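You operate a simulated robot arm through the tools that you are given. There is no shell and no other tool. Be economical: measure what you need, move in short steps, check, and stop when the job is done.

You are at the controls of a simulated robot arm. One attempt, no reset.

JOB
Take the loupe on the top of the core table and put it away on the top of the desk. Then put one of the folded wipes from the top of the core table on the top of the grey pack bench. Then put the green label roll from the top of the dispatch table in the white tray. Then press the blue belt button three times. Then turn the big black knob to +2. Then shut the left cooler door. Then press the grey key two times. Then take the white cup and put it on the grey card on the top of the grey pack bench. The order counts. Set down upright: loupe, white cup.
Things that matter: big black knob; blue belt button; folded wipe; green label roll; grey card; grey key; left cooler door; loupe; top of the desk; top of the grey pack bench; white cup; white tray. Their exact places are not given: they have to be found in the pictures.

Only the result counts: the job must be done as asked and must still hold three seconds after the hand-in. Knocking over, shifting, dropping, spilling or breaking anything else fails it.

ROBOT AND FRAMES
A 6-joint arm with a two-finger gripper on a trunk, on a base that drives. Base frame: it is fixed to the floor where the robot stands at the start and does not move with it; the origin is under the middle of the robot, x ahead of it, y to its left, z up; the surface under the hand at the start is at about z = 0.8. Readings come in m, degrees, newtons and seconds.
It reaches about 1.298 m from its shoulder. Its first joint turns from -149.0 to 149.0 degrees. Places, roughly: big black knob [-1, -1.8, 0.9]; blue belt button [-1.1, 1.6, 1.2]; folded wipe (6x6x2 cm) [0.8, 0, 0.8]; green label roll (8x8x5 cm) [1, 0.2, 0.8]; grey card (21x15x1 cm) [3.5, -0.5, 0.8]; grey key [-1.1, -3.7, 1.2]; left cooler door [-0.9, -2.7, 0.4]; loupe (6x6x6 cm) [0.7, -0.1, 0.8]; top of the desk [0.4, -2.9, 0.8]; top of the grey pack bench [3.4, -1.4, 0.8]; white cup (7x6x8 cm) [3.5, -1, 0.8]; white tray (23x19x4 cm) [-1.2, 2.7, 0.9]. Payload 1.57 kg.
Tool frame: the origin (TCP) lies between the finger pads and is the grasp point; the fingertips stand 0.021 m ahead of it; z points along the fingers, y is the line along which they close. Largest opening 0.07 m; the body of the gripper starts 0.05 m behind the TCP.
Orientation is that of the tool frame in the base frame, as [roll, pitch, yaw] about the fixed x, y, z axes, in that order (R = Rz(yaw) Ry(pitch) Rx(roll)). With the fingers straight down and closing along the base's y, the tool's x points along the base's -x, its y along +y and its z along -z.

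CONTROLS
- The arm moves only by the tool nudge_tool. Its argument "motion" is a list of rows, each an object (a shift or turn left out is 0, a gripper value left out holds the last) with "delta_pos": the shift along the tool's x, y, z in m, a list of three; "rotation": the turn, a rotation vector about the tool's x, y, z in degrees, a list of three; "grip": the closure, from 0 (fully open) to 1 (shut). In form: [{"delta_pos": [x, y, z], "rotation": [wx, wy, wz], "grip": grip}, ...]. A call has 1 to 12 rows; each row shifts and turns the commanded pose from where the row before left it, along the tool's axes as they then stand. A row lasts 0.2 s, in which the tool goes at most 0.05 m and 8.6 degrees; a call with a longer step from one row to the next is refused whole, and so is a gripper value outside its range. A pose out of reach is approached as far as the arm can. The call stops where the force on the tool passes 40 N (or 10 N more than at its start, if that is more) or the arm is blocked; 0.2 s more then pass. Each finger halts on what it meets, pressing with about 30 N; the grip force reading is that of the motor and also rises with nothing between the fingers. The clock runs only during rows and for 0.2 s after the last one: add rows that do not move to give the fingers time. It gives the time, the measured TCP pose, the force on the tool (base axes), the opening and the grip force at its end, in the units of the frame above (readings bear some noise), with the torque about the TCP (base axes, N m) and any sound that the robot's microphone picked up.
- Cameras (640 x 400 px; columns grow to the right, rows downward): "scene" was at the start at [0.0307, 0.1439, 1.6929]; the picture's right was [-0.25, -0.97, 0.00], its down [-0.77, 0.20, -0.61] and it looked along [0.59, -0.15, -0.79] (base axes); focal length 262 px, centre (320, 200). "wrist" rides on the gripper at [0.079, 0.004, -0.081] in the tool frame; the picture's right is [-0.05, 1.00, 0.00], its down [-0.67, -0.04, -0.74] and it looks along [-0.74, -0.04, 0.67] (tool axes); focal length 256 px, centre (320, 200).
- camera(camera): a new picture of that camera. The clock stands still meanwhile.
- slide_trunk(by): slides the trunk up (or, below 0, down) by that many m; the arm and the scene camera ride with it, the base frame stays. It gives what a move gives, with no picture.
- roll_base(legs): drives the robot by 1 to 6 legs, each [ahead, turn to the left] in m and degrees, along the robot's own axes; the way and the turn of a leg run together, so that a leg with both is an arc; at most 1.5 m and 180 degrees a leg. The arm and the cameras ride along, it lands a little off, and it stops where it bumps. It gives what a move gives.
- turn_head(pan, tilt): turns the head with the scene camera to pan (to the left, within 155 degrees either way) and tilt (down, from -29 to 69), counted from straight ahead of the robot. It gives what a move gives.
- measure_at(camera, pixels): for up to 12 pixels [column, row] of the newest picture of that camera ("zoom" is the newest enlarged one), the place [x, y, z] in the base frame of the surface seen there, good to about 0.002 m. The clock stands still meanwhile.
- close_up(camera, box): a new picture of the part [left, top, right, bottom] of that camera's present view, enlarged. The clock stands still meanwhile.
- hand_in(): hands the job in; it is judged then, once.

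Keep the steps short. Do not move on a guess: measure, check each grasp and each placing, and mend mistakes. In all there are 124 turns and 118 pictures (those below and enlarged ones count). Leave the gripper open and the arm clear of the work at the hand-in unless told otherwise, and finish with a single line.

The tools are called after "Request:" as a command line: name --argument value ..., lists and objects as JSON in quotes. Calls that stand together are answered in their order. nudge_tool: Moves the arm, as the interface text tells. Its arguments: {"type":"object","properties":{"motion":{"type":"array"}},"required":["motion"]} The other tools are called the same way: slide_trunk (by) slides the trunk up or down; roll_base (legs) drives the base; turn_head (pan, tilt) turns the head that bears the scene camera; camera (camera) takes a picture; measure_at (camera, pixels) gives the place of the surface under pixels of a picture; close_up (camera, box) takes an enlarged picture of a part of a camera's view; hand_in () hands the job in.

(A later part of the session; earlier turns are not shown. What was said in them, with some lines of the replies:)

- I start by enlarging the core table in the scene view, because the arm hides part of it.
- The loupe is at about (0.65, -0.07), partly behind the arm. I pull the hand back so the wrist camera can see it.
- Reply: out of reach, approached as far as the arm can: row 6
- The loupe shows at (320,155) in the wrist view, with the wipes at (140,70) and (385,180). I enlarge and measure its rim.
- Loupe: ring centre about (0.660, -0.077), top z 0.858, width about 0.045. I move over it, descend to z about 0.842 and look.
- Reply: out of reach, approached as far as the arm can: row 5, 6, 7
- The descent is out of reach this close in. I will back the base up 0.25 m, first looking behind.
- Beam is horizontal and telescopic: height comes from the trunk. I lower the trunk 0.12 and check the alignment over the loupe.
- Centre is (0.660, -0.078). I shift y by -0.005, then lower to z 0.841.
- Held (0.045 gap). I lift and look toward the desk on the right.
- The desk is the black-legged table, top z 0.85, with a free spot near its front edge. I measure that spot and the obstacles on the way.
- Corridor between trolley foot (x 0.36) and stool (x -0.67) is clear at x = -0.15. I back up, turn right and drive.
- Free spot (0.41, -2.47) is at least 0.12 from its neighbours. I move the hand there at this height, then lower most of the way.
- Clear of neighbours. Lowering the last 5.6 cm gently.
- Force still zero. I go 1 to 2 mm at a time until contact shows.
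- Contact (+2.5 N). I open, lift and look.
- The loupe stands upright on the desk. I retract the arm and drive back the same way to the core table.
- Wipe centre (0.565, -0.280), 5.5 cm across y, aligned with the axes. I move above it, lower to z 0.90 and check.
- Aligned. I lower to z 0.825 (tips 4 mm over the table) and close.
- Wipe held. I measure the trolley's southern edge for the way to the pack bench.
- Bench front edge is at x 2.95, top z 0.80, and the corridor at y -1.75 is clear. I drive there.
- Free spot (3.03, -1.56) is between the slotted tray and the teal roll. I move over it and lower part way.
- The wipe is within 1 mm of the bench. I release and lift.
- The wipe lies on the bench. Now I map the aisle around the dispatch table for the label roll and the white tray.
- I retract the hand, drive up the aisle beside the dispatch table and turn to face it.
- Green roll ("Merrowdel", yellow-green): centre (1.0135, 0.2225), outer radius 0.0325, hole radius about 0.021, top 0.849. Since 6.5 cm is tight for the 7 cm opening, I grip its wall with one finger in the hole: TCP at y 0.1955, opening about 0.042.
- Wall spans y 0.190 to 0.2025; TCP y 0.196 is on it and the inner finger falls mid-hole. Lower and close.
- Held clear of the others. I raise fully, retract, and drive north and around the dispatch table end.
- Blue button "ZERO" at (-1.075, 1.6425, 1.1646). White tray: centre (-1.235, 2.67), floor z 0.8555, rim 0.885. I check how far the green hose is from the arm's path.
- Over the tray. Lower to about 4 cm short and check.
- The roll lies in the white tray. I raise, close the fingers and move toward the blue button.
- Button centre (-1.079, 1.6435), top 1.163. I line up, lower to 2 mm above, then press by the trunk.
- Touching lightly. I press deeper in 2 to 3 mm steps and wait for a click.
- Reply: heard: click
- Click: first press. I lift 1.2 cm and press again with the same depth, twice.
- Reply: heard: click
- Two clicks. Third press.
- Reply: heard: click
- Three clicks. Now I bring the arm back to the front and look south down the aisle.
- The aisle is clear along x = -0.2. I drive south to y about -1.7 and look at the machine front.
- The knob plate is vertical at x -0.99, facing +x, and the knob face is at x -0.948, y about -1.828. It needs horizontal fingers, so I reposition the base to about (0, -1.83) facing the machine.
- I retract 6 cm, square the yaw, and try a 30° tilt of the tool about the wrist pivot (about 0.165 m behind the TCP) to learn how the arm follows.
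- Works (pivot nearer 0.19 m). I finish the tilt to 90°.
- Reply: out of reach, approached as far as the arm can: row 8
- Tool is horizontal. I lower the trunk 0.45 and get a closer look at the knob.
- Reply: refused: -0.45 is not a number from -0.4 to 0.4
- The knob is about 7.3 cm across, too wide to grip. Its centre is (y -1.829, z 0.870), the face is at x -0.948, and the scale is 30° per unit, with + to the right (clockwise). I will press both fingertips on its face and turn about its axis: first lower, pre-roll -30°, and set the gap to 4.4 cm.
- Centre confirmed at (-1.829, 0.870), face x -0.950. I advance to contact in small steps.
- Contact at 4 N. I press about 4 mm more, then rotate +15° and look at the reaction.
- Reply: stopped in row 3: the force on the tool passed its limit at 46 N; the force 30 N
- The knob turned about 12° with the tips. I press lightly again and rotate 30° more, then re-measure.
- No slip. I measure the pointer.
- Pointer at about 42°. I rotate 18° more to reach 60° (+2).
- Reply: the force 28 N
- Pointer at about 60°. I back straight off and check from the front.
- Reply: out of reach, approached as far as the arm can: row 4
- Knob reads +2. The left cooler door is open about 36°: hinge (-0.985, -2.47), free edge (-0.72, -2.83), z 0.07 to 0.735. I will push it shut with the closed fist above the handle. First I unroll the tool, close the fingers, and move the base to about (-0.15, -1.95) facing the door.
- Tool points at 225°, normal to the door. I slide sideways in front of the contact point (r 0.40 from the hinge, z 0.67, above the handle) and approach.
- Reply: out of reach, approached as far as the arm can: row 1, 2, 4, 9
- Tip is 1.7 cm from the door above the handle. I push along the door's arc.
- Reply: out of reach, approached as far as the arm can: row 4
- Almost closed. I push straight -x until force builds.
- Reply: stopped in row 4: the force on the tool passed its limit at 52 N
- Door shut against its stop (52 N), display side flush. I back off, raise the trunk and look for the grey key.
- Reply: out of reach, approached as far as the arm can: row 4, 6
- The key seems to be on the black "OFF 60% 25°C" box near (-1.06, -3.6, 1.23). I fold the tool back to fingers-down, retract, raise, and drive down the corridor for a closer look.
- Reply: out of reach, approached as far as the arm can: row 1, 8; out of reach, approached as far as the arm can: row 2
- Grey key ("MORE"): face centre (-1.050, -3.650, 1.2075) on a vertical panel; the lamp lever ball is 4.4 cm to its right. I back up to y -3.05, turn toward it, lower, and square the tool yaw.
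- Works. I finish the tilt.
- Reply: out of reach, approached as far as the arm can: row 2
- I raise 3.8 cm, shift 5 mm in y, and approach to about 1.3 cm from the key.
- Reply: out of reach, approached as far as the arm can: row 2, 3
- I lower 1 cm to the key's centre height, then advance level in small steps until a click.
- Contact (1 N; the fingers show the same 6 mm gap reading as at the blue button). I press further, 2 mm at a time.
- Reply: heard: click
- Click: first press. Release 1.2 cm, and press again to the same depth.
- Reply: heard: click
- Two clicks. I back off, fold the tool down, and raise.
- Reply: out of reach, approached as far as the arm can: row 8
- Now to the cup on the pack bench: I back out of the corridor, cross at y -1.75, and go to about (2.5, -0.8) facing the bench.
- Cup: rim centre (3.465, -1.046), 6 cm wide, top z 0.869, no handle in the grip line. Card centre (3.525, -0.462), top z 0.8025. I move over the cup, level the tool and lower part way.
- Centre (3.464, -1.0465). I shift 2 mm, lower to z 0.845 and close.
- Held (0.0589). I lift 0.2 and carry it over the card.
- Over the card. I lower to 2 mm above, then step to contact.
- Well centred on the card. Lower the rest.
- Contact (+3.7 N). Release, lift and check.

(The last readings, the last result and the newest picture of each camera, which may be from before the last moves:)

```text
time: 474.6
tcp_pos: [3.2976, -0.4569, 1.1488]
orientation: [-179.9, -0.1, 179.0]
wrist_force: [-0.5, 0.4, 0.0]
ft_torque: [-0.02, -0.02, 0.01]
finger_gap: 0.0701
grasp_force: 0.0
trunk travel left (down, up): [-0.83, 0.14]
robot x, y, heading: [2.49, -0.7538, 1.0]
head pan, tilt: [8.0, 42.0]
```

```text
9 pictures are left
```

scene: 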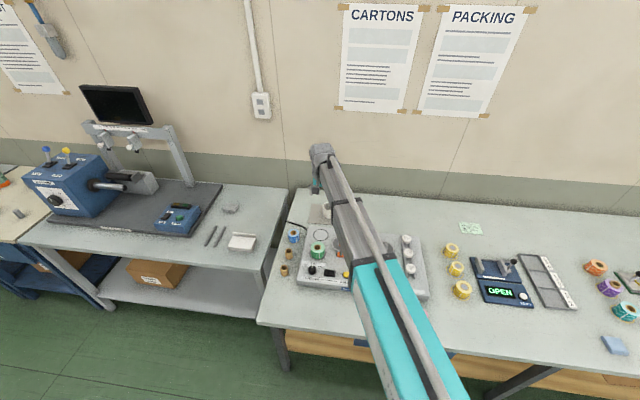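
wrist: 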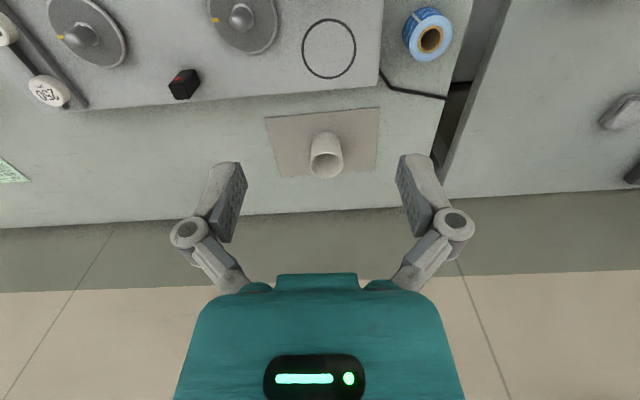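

The cup stands upright on the card. As a last check I look back across the room at the cooler door and the desk.

Request:
turn_head --pan -150 --tilt 10

Request:
camera --camera "scene"

Request:
close_up --camera "scene" --box '[220, 160, 400, 290]'

```text
time: 477.0
tcp_pos: [3.2992, -0.4561, 1.1481]
orientation: [-179.9, 0.0, 179.0]
wrist_force: [-0.1, -0.5, 0.1]
ft_torque: [0.01, -0.03, -0.01]
finger_gap: 0.0701
grasp_force: 0.1
trunk travel left (down, up): [-0.83, 0.14]
robot x, y, heading: [2.494, -0.7532, 1.0]
head pan, tilt: [-150.0, 10.0]
```

```text
8 pictures are left
```

scene: 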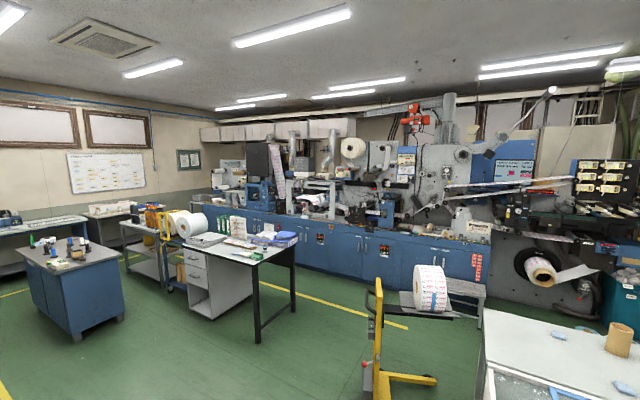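

```text
3.08 times, centred on (310, 225) of scene
```

zoom: 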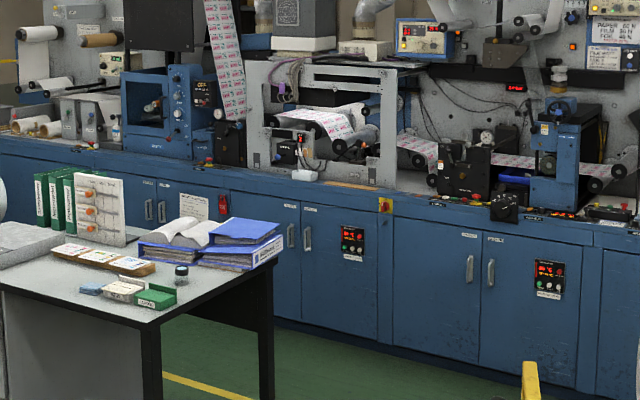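

The door is shut, the loupe stands upright on the desk, the gripper is open and the arm is clear. I hand in.

Request:
hand_in

```text
The job is handed in.
```

All eight steps were carried out in the order given and the job is handed in; the result of the judging was not shown to me.
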